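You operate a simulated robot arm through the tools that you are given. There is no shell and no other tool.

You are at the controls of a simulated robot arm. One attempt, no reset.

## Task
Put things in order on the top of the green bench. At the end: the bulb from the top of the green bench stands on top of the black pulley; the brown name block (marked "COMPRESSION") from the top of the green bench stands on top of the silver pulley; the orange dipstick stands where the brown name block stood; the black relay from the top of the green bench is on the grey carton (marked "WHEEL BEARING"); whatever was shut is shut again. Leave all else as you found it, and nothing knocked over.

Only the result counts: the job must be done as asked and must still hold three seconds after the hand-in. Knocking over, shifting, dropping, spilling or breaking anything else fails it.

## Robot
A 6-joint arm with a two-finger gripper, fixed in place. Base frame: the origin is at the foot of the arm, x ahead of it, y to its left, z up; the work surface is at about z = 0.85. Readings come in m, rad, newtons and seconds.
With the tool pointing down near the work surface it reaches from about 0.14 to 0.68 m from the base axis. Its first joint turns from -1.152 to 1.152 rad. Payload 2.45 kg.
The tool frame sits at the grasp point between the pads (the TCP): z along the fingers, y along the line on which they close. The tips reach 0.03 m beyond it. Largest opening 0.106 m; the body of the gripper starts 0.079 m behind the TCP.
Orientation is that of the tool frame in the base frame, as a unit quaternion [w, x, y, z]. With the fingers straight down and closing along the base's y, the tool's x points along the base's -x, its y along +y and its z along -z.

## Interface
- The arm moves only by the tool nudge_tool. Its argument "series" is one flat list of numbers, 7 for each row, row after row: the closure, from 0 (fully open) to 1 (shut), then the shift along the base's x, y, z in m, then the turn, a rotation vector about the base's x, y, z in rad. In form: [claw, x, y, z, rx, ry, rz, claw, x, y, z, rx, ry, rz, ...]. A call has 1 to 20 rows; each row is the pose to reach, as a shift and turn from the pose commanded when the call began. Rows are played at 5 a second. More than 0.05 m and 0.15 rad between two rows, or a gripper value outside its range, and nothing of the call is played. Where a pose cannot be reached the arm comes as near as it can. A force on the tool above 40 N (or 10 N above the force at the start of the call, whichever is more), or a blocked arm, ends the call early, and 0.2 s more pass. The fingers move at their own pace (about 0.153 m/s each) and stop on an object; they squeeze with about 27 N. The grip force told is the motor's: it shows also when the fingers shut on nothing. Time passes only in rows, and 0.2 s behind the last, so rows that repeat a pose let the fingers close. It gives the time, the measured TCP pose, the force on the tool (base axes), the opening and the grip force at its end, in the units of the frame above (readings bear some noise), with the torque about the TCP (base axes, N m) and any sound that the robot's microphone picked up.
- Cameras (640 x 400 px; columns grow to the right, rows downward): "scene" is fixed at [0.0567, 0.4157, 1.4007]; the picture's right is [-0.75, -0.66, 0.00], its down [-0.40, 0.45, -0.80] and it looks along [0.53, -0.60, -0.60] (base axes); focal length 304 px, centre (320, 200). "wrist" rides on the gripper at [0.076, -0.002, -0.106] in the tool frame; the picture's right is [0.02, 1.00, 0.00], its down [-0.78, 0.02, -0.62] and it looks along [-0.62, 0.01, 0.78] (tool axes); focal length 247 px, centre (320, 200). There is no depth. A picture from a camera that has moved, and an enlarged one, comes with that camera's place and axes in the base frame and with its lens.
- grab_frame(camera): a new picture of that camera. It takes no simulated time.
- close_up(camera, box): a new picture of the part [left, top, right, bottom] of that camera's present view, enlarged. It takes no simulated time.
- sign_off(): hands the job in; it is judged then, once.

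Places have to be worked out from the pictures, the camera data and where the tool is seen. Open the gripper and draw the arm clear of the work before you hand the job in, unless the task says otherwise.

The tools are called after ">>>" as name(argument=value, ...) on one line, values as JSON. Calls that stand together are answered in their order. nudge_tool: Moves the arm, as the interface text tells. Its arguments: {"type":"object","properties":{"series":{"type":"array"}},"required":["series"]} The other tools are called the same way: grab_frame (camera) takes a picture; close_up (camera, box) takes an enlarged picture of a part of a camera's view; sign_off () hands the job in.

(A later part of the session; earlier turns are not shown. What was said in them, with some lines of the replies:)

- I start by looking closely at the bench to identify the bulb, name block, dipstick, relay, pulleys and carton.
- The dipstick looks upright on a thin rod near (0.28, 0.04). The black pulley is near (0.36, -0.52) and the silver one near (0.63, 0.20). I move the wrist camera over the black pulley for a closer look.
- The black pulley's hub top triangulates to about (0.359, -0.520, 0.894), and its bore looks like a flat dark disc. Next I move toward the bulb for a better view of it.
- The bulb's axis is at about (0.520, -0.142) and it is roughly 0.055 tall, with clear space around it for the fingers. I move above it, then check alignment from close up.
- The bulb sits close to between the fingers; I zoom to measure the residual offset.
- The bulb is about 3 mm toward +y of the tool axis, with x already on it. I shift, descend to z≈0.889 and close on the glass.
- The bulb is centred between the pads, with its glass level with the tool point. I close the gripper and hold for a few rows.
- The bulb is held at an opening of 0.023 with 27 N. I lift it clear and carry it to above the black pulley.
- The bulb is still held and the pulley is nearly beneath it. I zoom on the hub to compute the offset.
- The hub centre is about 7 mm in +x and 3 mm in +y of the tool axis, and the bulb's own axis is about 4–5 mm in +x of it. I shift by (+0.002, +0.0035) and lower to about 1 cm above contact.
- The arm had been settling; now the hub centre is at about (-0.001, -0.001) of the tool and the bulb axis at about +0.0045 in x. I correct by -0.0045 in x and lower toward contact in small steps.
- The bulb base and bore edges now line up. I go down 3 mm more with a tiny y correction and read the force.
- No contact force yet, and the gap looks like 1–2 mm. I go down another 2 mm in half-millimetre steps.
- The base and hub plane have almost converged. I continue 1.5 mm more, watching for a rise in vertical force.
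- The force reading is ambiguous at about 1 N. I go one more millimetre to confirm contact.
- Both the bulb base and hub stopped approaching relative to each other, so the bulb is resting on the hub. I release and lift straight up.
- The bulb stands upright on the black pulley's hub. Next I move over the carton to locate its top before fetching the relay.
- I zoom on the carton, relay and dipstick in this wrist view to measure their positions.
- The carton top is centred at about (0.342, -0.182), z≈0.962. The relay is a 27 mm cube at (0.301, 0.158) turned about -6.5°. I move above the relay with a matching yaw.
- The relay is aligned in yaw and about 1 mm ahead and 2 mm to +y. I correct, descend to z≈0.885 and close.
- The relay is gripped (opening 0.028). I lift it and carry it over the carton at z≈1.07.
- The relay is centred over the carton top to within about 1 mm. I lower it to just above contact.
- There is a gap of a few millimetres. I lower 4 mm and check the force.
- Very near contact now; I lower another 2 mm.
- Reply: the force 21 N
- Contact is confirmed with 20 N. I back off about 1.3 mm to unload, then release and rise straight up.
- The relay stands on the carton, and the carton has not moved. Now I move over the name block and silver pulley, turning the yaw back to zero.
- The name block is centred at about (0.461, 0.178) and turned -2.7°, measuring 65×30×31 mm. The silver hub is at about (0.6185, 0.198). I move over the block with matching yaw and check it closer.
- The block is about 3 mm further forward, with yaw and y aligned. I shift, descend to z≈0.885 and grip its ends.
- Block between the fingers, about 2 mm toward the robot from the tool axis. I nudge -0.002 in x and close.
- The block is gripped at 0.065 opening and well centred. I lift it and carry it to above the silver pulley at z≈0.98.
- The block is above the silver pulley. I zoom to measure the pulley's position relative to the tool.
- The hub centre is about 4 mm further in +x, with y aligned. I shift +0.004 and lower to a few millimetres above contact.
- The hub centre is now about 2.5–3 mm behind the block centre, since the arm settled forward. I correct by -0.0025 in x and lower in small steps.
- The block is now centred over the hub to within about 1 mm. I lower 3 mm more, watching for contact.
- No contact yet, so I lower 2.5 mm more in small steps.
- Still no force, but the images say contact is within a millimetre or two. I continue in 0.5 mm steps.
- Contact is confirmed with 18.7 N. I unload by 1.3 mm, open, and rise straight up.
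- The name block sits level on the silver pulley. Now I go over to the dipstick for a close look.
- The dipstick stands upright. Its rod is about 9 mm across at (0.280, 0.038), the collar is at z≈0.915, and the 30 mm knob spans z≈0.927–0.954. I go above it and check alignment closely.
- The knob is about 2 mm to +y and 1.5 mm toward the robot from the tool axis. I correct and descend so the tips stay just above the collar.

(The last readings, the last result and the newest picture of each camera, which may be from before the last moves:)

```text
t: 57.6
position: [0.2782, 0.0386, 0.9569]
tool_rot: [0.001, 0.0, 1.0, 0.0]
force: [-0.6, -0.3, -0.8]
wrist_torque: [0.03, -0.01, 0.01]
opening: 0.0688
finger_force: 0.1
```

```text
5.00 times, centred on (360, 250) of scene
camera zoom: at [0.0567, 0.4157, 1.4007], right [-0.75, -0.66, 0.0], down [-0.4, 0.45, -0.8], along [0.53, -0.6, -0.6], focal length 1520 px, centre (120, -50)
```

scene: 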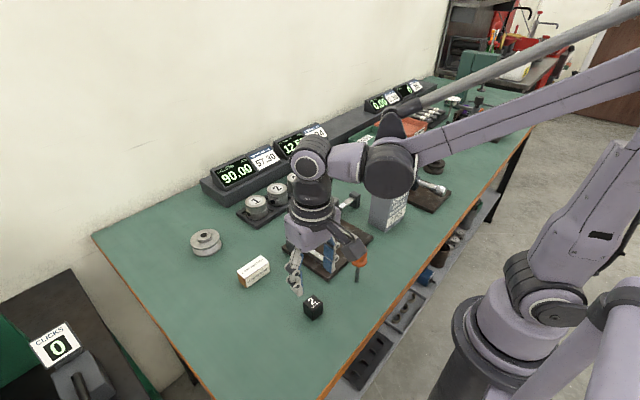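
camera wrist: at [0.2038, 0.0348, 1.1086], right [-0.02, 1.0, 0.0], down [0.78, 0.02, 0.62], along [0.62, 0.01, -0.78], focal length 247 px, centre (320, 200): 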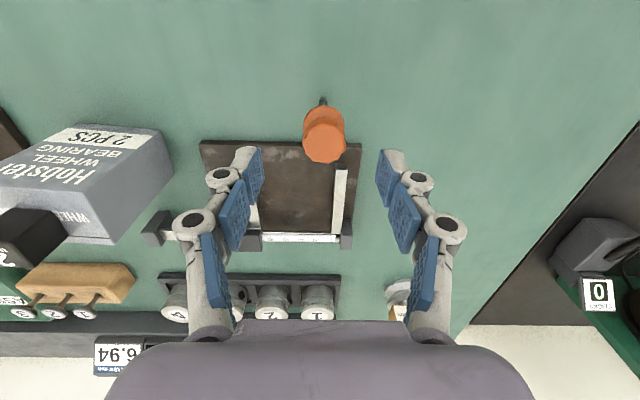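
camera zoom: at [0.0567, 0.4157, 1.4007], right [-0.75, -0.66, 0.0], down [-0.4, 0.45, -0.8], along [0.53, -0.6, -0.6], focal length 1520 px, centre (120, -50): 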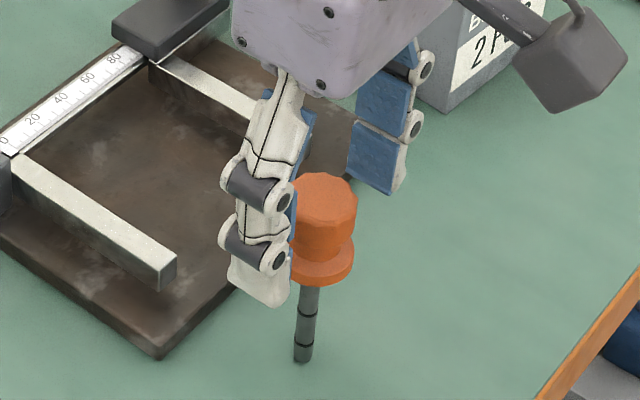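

The knob, collar and rod are all centred between the pads. I close gradually on the knob.

>>> nudge_tool(series=[0.5, 0, 0, 0, 0, 0, 0, 0.6, 0, 0, 0, 0, 0, 0, 0.66, 0, 0, 0, 0, 0, 0, 0.7, 0, 0, 0, 0, 0, 0, 0.74, 0, 0, 0, 0, 0, 0, 0.8, 0, 0, 0, 0, 0, 0, 1, 0, 0, 0, 0, 0, 0, 1, 0, 0, 0, 0, 0, 0])

>>> close_up(camera="wrist", box=[240, 100, 400, 210])

>>> close_up(camera="scene", box=[320, 210, 400, 290])

```text
t: 59.4
position: [0.2792, 0.0404, 0.9564]
tool_rot: [0.002, 0.0, 1.0, 0.001]
force: [-0.3, -0.8, 0.5]
wrist_torque: [0.03, 0.01, 0.02]
opening: 0.0281
finger_force: 27.4
```

```text
3.64 times, centred on (320, 155) of wrist
camera zoom: at [0.2033, 0.0377, 1.0628], right [-0.02, 1.0, 0.0], down [0.78, 0.02, 0.62], along [0.62, 0.01, -0.78], focal length 898 px, centre (320, 364)
```

zoom: 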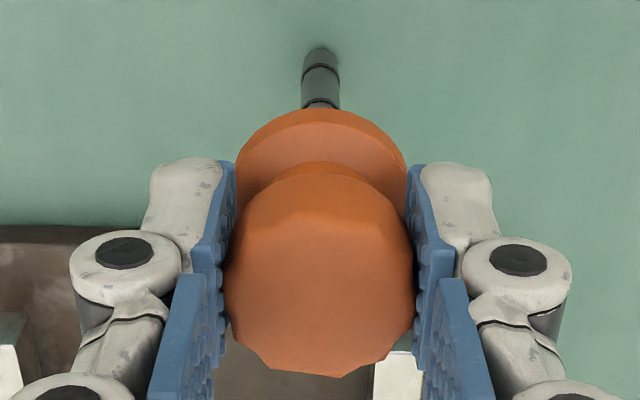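

```text
5.00 times, centred on (360, 250) of scene
camera zoom: at [0.0567, 0.4157, 1.4007], right [-0.75, -0.66, 0.0], down [-0.4, 0.45, -0.8], along [0.53, -0.6, -0.6], focal length 1520 px, centre (120, -50)
```

zoom: 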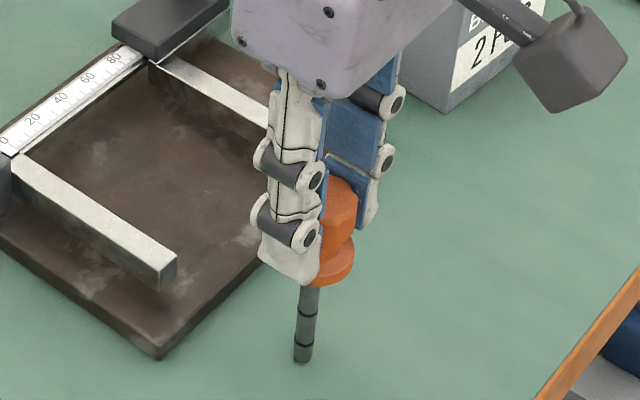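

The knob is firmly gripped and the rod tip has not moved. I lift straight up 0.10 m and look.

>>> nudge_tool(series=[1, 0, 0, 0.01, 0, 0, 0, 1, 0, 0, 0.035, 0, 0, 0, 1, 0, 0, 0.07, 0, 0, 0, 1, 0, 0, 0.1, 0, 0, 0, 1, 0, 0, 0.1, 0, 0, 0, 1, 0, 0, 0.1, 0, 0, 0])

>>> close_up(camera="wrist", box=[240, 100, 400, 210])

>>> close_up(camera="scene", box=[300, 150, 420, 270])

```text
t: 60.8
position: [0.2802, 0.041, 1.0575]
tool_rot: [0.001, 0.0, 1.0, 0.0]
force: [-0.1, 0.5, 0.2]
wrist_torque: [-0.04, -0.01, 0.01]
opening: 0.028
finger_force: 26.8
```

```text
3.64 times, centred on (320, 155) of wrist
camera zoom: at [0.2043, 0.0383, 1.1629], right [-0.02, 1.0, 0.0], down [0.78, 0.02, 0.62], along [0.62, 0.01, -0.78], focal length 898 px, centre (320, 364)
```

zoom: 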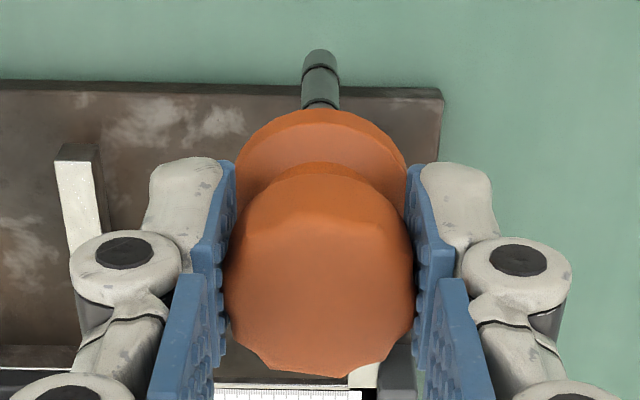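

```text
3.33 times, centred on (360, 210) of scene
camera zoom: at [0.0567, 0.4157, 1.4007], right [-0.75, -0.66, 0.0], down [-0.4, 0.45, -0.8], along [0.53, -0.6, -0.6], focal length 1013 px, centre (187, 167)
```

zoom: 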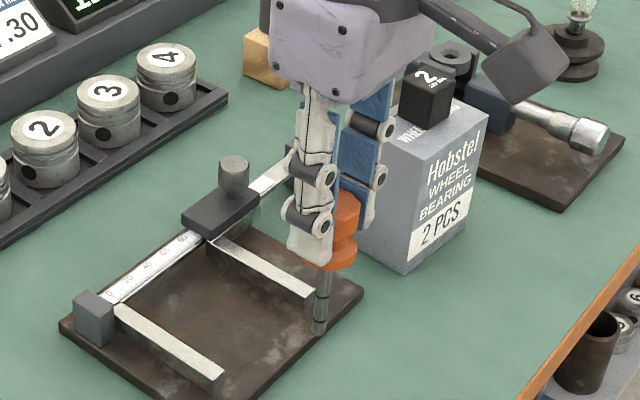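

The rod stays vertical in the grip. I carry the dipstick to the block's old spot at about (0.4615, 0.1787).

>>> nudge_tool(series=[1, 0.03, 0.023, 0, 0, 0, 0, 1, 0.06, 0.046, 0, 0, 0, 0, 1, 0.09, 0.069, 0, 0, 0, 0, 1, 0.12, 0.092, 0, 0, 0, 0, 1, 0.15, 0.115, 0, 0, 0, 0, 1, 0.1807, 0.1387, 0, 0, 0, 0, 1, 0.1807, 0.1387, -0.02, 0, 0, 0, 1, 0.1807, 0.1387, -0.05, 0, 0, 0, 1, 0.1807, 0.1387, -0.08, 0, 0, 0, 1, 0.1807, 0.1387, -0.088, 0, 0, 0, 1, 0.1807, 0.1387, -0.088, 0, 0, 0, 1, 0.1807, 0.1387, -0.088, 0, 0, 0])

>>> grab_frame(camera="wrist")

>>> grab_frame(camera="scene")

>>> close_up(camera="scene", box=[200, 200, 320, 310])

```text
t: 63.4
position: [0.4605, 0.1793, 0.968]
tool_rot: [0.001, 0.0, 1.0, -0.001]
force: [0.8, -0.5, -1.3]
wrist_torque: [-0.03, -0.02, -0.01]
opening: 0.0282
finger_force: 26.9
```

```text
taken
camera wrist: at [0.3851, 0.177, 1.0737], right [-0.02, 1.0, 0.0], down [0.78, 0.02, 0.62], along [0.62, 0.01, -0.78], focal length 247 px, centre (320, 200)
```

wrist: 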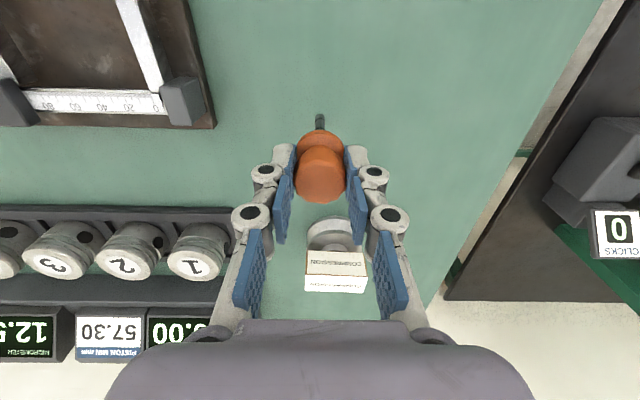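

```text
taken
```

scene: 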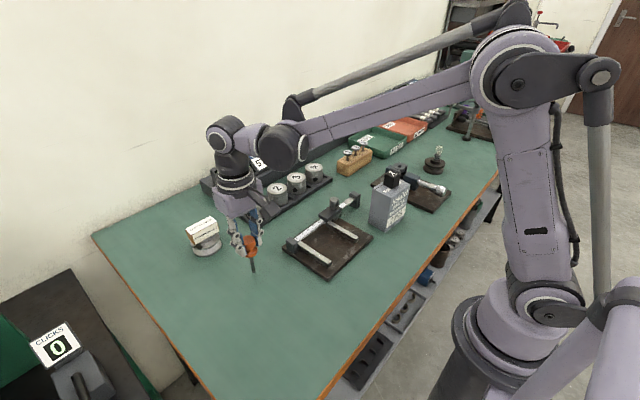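

```text
3.64 times, centred on (260, 255) of scene
camera zoom: at [0.0567, 0.4157, 1.4007], right [-0.75, -0.66, 0.0], down [-0.4, 0.45, -0.8], along [0.53, -0.6, -0.6], focal length 1105 px, centre (538, 0)
```

zoom: 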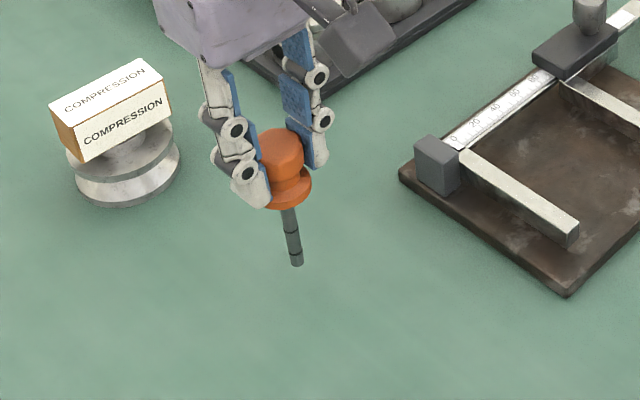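

The dipstick is over the block's old spot (tool at about 0.461, 0.179) with the rod about 11 mm above the bench. I lower 9 mm.

>>> nudge_tool(series=[1, 0, 0, -0.004, 0, 0, 0, 1, 0, 0, -0.007, 0, 0, 0, 1, 0, 0, -0.009, 0, 0, 0, 1, 0, 0, -0.009, 0, 0, 0, 1, 0, 0, -0.009, 0, 0, 0])

>>> close_up(camera="scene", box=[220, 230, 290, 290])

>>> close_up(camera="wrist", box=[280, 90, 360, 140])

```text
t: 64.6
position: [0.4612, 0.1788, 0.9596]
tool_rot: [0.002, 0.0, 1.0, 0.0]
force: [-0.1, 0.0, 0.1]
wrist_torque: [-0.02, 0.01, 0.04]
opening: 0.028
finger_force: 27.3
```

```text
6.67 times, centred on (255, 260) of scene
camera zoom: at [0.0567, 0.4157, 1.4007], right [-0.75, -0.66, 0.0], down [-0.4, 0.45, -0.8], along [0.53, -0.6, -0.6], focal length 2026 px, centre (753, -200)
```

zoom: 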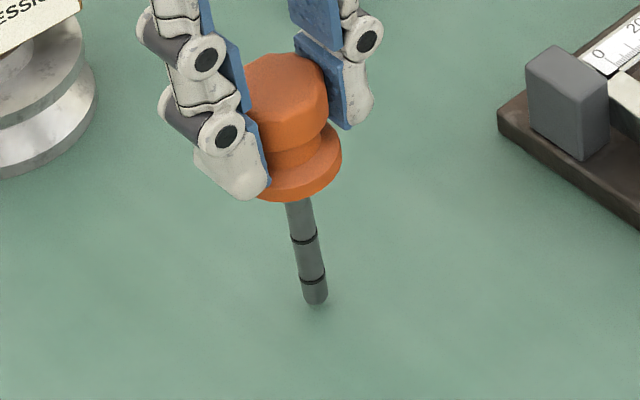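

```text
8.00 times, centred on (320, 115) of wrist
camera zoom: at [0.3849, 0.1768, 1.0658], right [-0.02, 1.0, 0.0], down [0.78, 0.02, 0.62], along [0.62, 0.01, -0.78], focal length 1976 px, centre (320, 880)
```

zoom: 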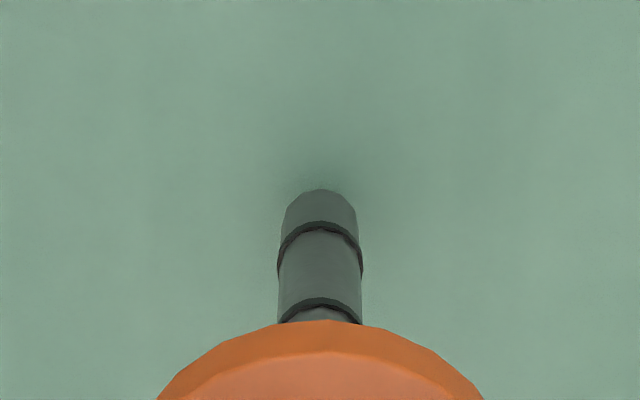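

The rod is vertical within about half a degree, with roughly 2–3 mm of gap left. I lower 2 mm slowly.

>>> nudge_tool(series=[1, 0, 0, -0.0007, 0, 0, 0, 1, 0, 0, -0.0014, 0, 0, 0, 1, 0, 0, -0.002, 0, 0, 0, 1, 0, 0, -0.002, 0, 0, 0])

>>> close_up(camera="wrist", box=[280, 90, 360, 140])

```text
t: 65.6
position: [0.4594, 0.1794, 0.9579]
tool_rot: [0.0, 0.0, 1.0, -0.001]
force: [-0.3, 0.2, -0.5]
wrist_torque: [-0.02, 0.01, 0.0]
opening: 0.0278
finger_force: 26.8
```

```text
8.00 times, centred on (320, 115) of wrist
camera zoom: at [0.3845, 0.1769, 1.0636], right [-0.02, 1.0, 0.0], down [0.78, 0.02, 0.62], along [0.62, 0.01, -0.78], focal length 1976 px, centre (320, 880)
```

zoom: 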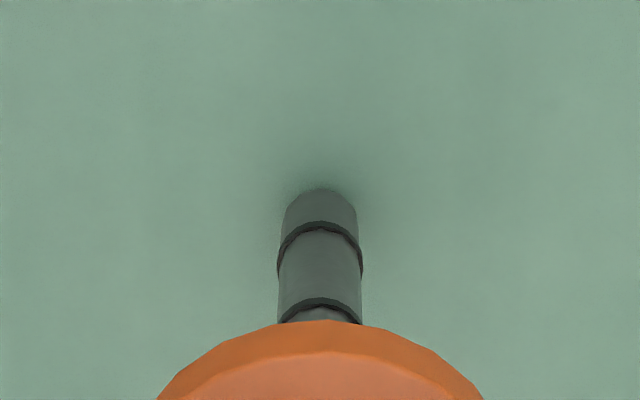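

Still free; I lower 1 mm more in fine steps.

>>> nudge_tool(series=[1, 0, 0, -0.0004, 0, 0, 0, 1, 0, 0, -0.0008, 0, 0, 0, 1, 0, 0, -0.001, 0, 0, 0, 1, 0, 0, -0.001, 0, 0, 0])

>>> close_up(camera="wrist", box=[280, 90, 360, 140])

```text
t: 66.6
position: [0.4611, 0.178, 0.9571]
tool_rot: [0.001, -0.001, 1.0, 0.0]
force: [-0.4, -0.8, 5.7]
wrist_torque: [-0.17, -0.01, -0.01]
opening: 0.0279
finger_force: 27.0
```

```text
8.00 times, centred on (320, 115) of wrist
camera zoom: at [0.3846, 0.1774, 1.0625], right [-0.02, 1.0, 0.0], down [0.78, 0.02, 0.62], along [0.62, 0.01, -0.78], focal length 1976 px, centre (320, 880)
```

zoom: 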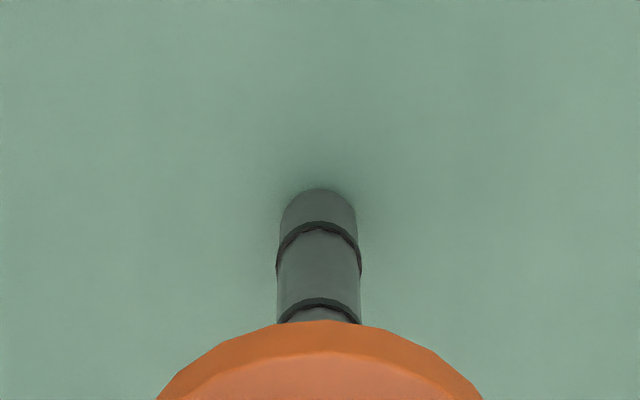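

Contact at 5.7 N. I back off 0.4 mm to unload, then open gradually without moving, and check the dipstick before lifting away.

>>> nudge_tool(series=[1, 0, 0, 0.0004, 0, 0, 0, 1, 0, 0, 0.0004, 0, 0, 0, 0.76, 0, 0, 0.0004, 0, 0, 0, 0.74, 0, 0, 0.0004, 0, 0, 0, 0.72, 0, 0, 0.0004, 0, 0, 0, 0.7, 0, 0, 0.0004, 0, 0, 0, 0.66, 0, 0, 0.0004, 0, 0, 0, 0.6, 0, 0, 0.0004, 0, 0, 0, 0.5, 0, 0, 0.0004, 0, 0, 0, 0.35, 0, 0, 0.0004, 0, 0, 0, 0.35, 0, 0, 0.0004, 0, 0, 0])

>>> close_up(camera="wrist", box=[240, 100, 400, 210])

>>> close_up(camera="scene", box=[220, 230, 290, 290])

```text
t: 69.0
position: [0.461, 0.1784, 0.9565]
tool_rot: [0.0, 0.0, 1.0, -0.001]
force: [0.5, 0.0, 0.1]
wrist_torque: [-0.05, -0.02, 0.01]
opening: 0.069
finger_force: 0.1
```

```text
3.64 times, centred on (320, 155) of wrist
camera zoom: at [0.3849, 0.1768, 1.0629], right [-0.02, 1.0, 0.0], down [0.78, 0.02, 0.62], along [0.62, 0.01, -0.78], focal length 898 px, centre (320, 364)
```

zoom: 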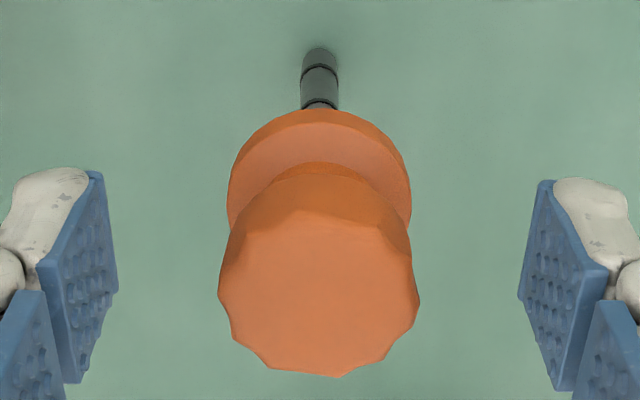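

```text
6.67 times, centred on (255, 260) of scene
camera zoom: at [0.0567, 0.4157, 1.4007], right [-0.75, -0.66, 0.0], down [-0.4, 0.45, -0.8], along [0.53, -0.6, -0.6], focal length 2026 px, centre (753, -200)
```

zoom: 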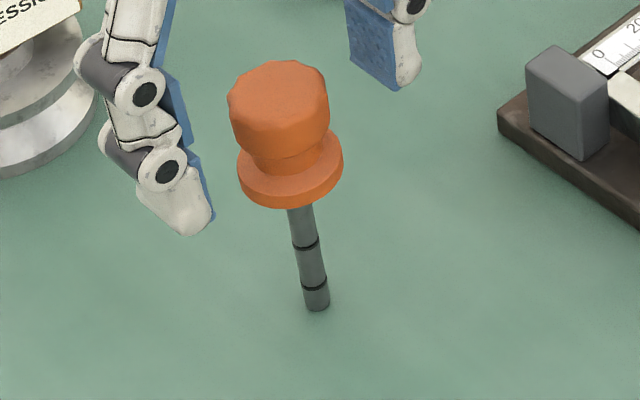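

The dipstick stands upright and free between the open fingers. I rise straight up and then draw the arm back, clear of the bench items.

>>> nudge_tool(series=[0.35, 0, 0, 0.01, 0, 0, 0, 0.35, 0, 0, 0.04, 0, 0, 0, 0.35, 0, 0, 0.08, 0, 0, 0, 0.2, 0, 0, 0.12, 0, 0, 0, 0, 0, 0, 0.16, 0, 0, 0, 0, 0, 0, 0.2, 0, 0, 0, 0, -0.02, -0.04, 0.22, 0, 0, 0, 0, -0.04, -0.08, 0.24, 0, 0, 0, 0, -0.06, -0.12, 0.24, 0, 0, 0, 0, -0.08, -0.16, 0.24, 0, 0, 0, 0, -0.1, -0.2, 0.24, 0, 0, 0, 0, -0.1, -0.24, 0.24, 0, 0, 0, 0, -0.1, -0.28, 0.24, 0, 0, 0, 0, -0.1, -0.32, 0.24, 0, 0, 0, 0, -0.1, -0.33, 0.24, 0, 0, 0, 0, -0.1, -0.33, 0.24, 0, 0, 0, 0, -0.1, -0.33, 0.24, 0, 0, 0])

>>> grab_frame(camera="scene")

>>> grab_frame(camera="wrist")

>>> close_up(camera="scene", box=[170, 200, 410, 350])

>>> close_up(camera="scene", box=[300, 100, 540, 250])

>>> close_up(camera="scene", box=[410, 130, 458, 175])

```text
t: 72.6
position: [0.3611, -0.1513, 1.1974]
tool_rot: [0.001, 0.0, 1.0, 0.001]
force: [0.6, -0.5, 0.8]
wrist_torque: [-0.01, -0.01, -0.02]
opening: 0.1062
finger_force: 0.0
```

```text
taken
```

scene: 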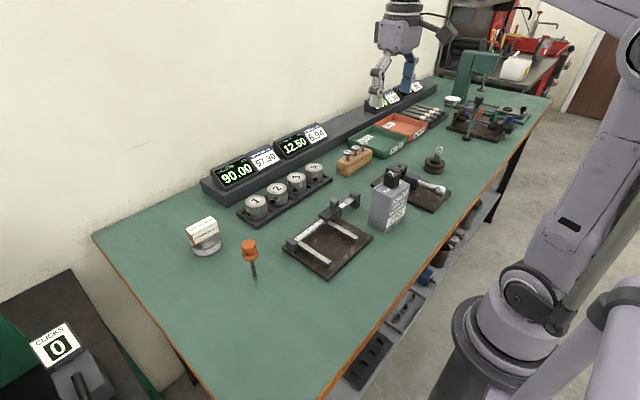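

```text
taken
camera wrist: at [0.2854, -0.1536, 1.3048], right [-0.02, 1.0, 0.0], down [0.78, 0.02, 0.62], along [0.62, 0.01, -0.78], focal length 247 px, centre (320, 200)
```

wrist: 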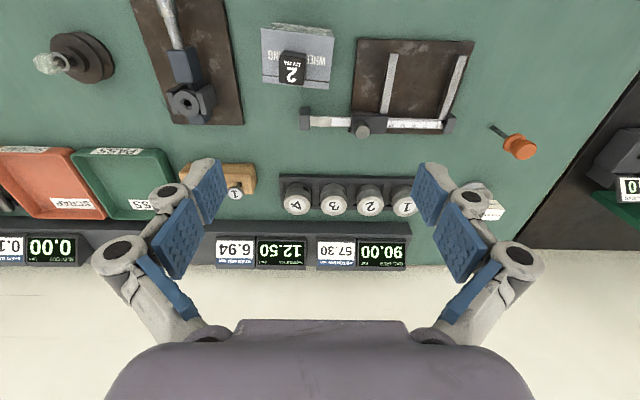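

```text
2.67 times, centred on (290, 275) of scene
camera zoom: at [0.0567, 0.4157, 1.4007], right [-0.75, -0.66, 0.0], down [-0.4, 0.45, -0.8], along [0.53, -0.6, -0.6], focal length 810 px, centre (400, 0)
```

zoom: 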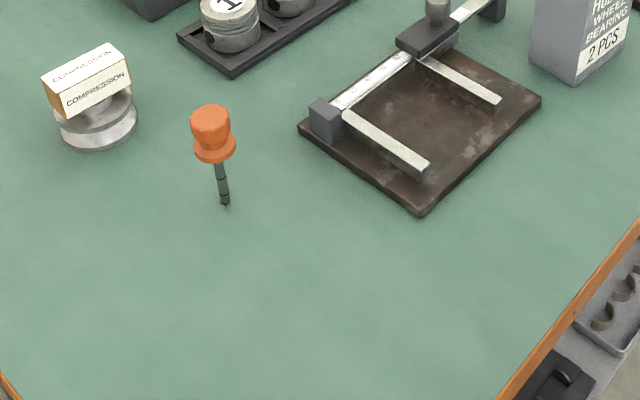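

```text
2.67 times, centred on (420, 175) of scene
camera zoom: at [0.0567, 0.4157, 1.4007], right [-0.75, -0.66, 0.0], down [-0.4, 0.45, -0.8], along [0.53, -0.6, -0.6], focal length 810 px, centre (53, 267)
```

zoom: 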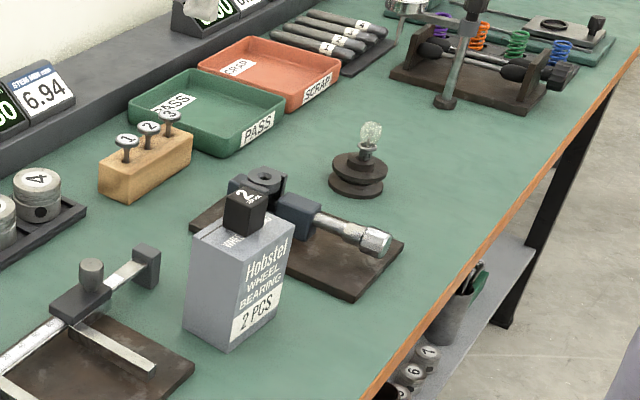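

```text
8.89 times, centred on (434, 152) of scene
camera zoom: at [0.0567, 0.4157, 1.4007], right [-0.75, -0.66, 0.0], down [-0.4, 0.45, -0.8], along [0.53, -0.6, -0.6], focal length 2702 px, centre (-693, 622)
```

zoom: 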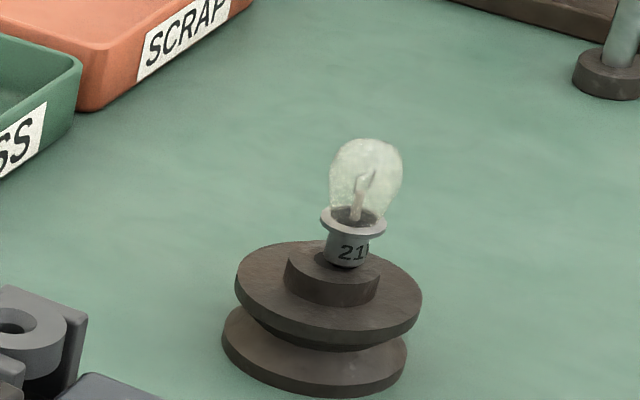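

Everything is in place and stable: the bulb is on the black pulley, the name block on the silver pulley, the dipstick on the block's old spot and the relay on the carton. I opened nothing that needed shutting, and the open gripper is clear of the work, so I hand in.

>>> sign_off()

```text
The job is handed in.
```

The job is handed in, and the last pictures show all four items standing where you asked:

- **Bulb:** upright on the hub of the black pulley, a few millimetres off centre.
- **Name block ("COMPRESSION"):** level on the hub of the silver pulley.
- **Orange dipstick:** upright where the name block stood, at about (0.461, 0.179), within a few millimetres of that spot.
- **Black relay:** on top of the grey "WHEEL BEARING" carton, close to the middle.

I saw nothing knocked over. The carton and both pulleys are where they were. I never opened anything, so there was nothing to shut again. The gripper is open and drawn back to roughly its starting position above the bench.
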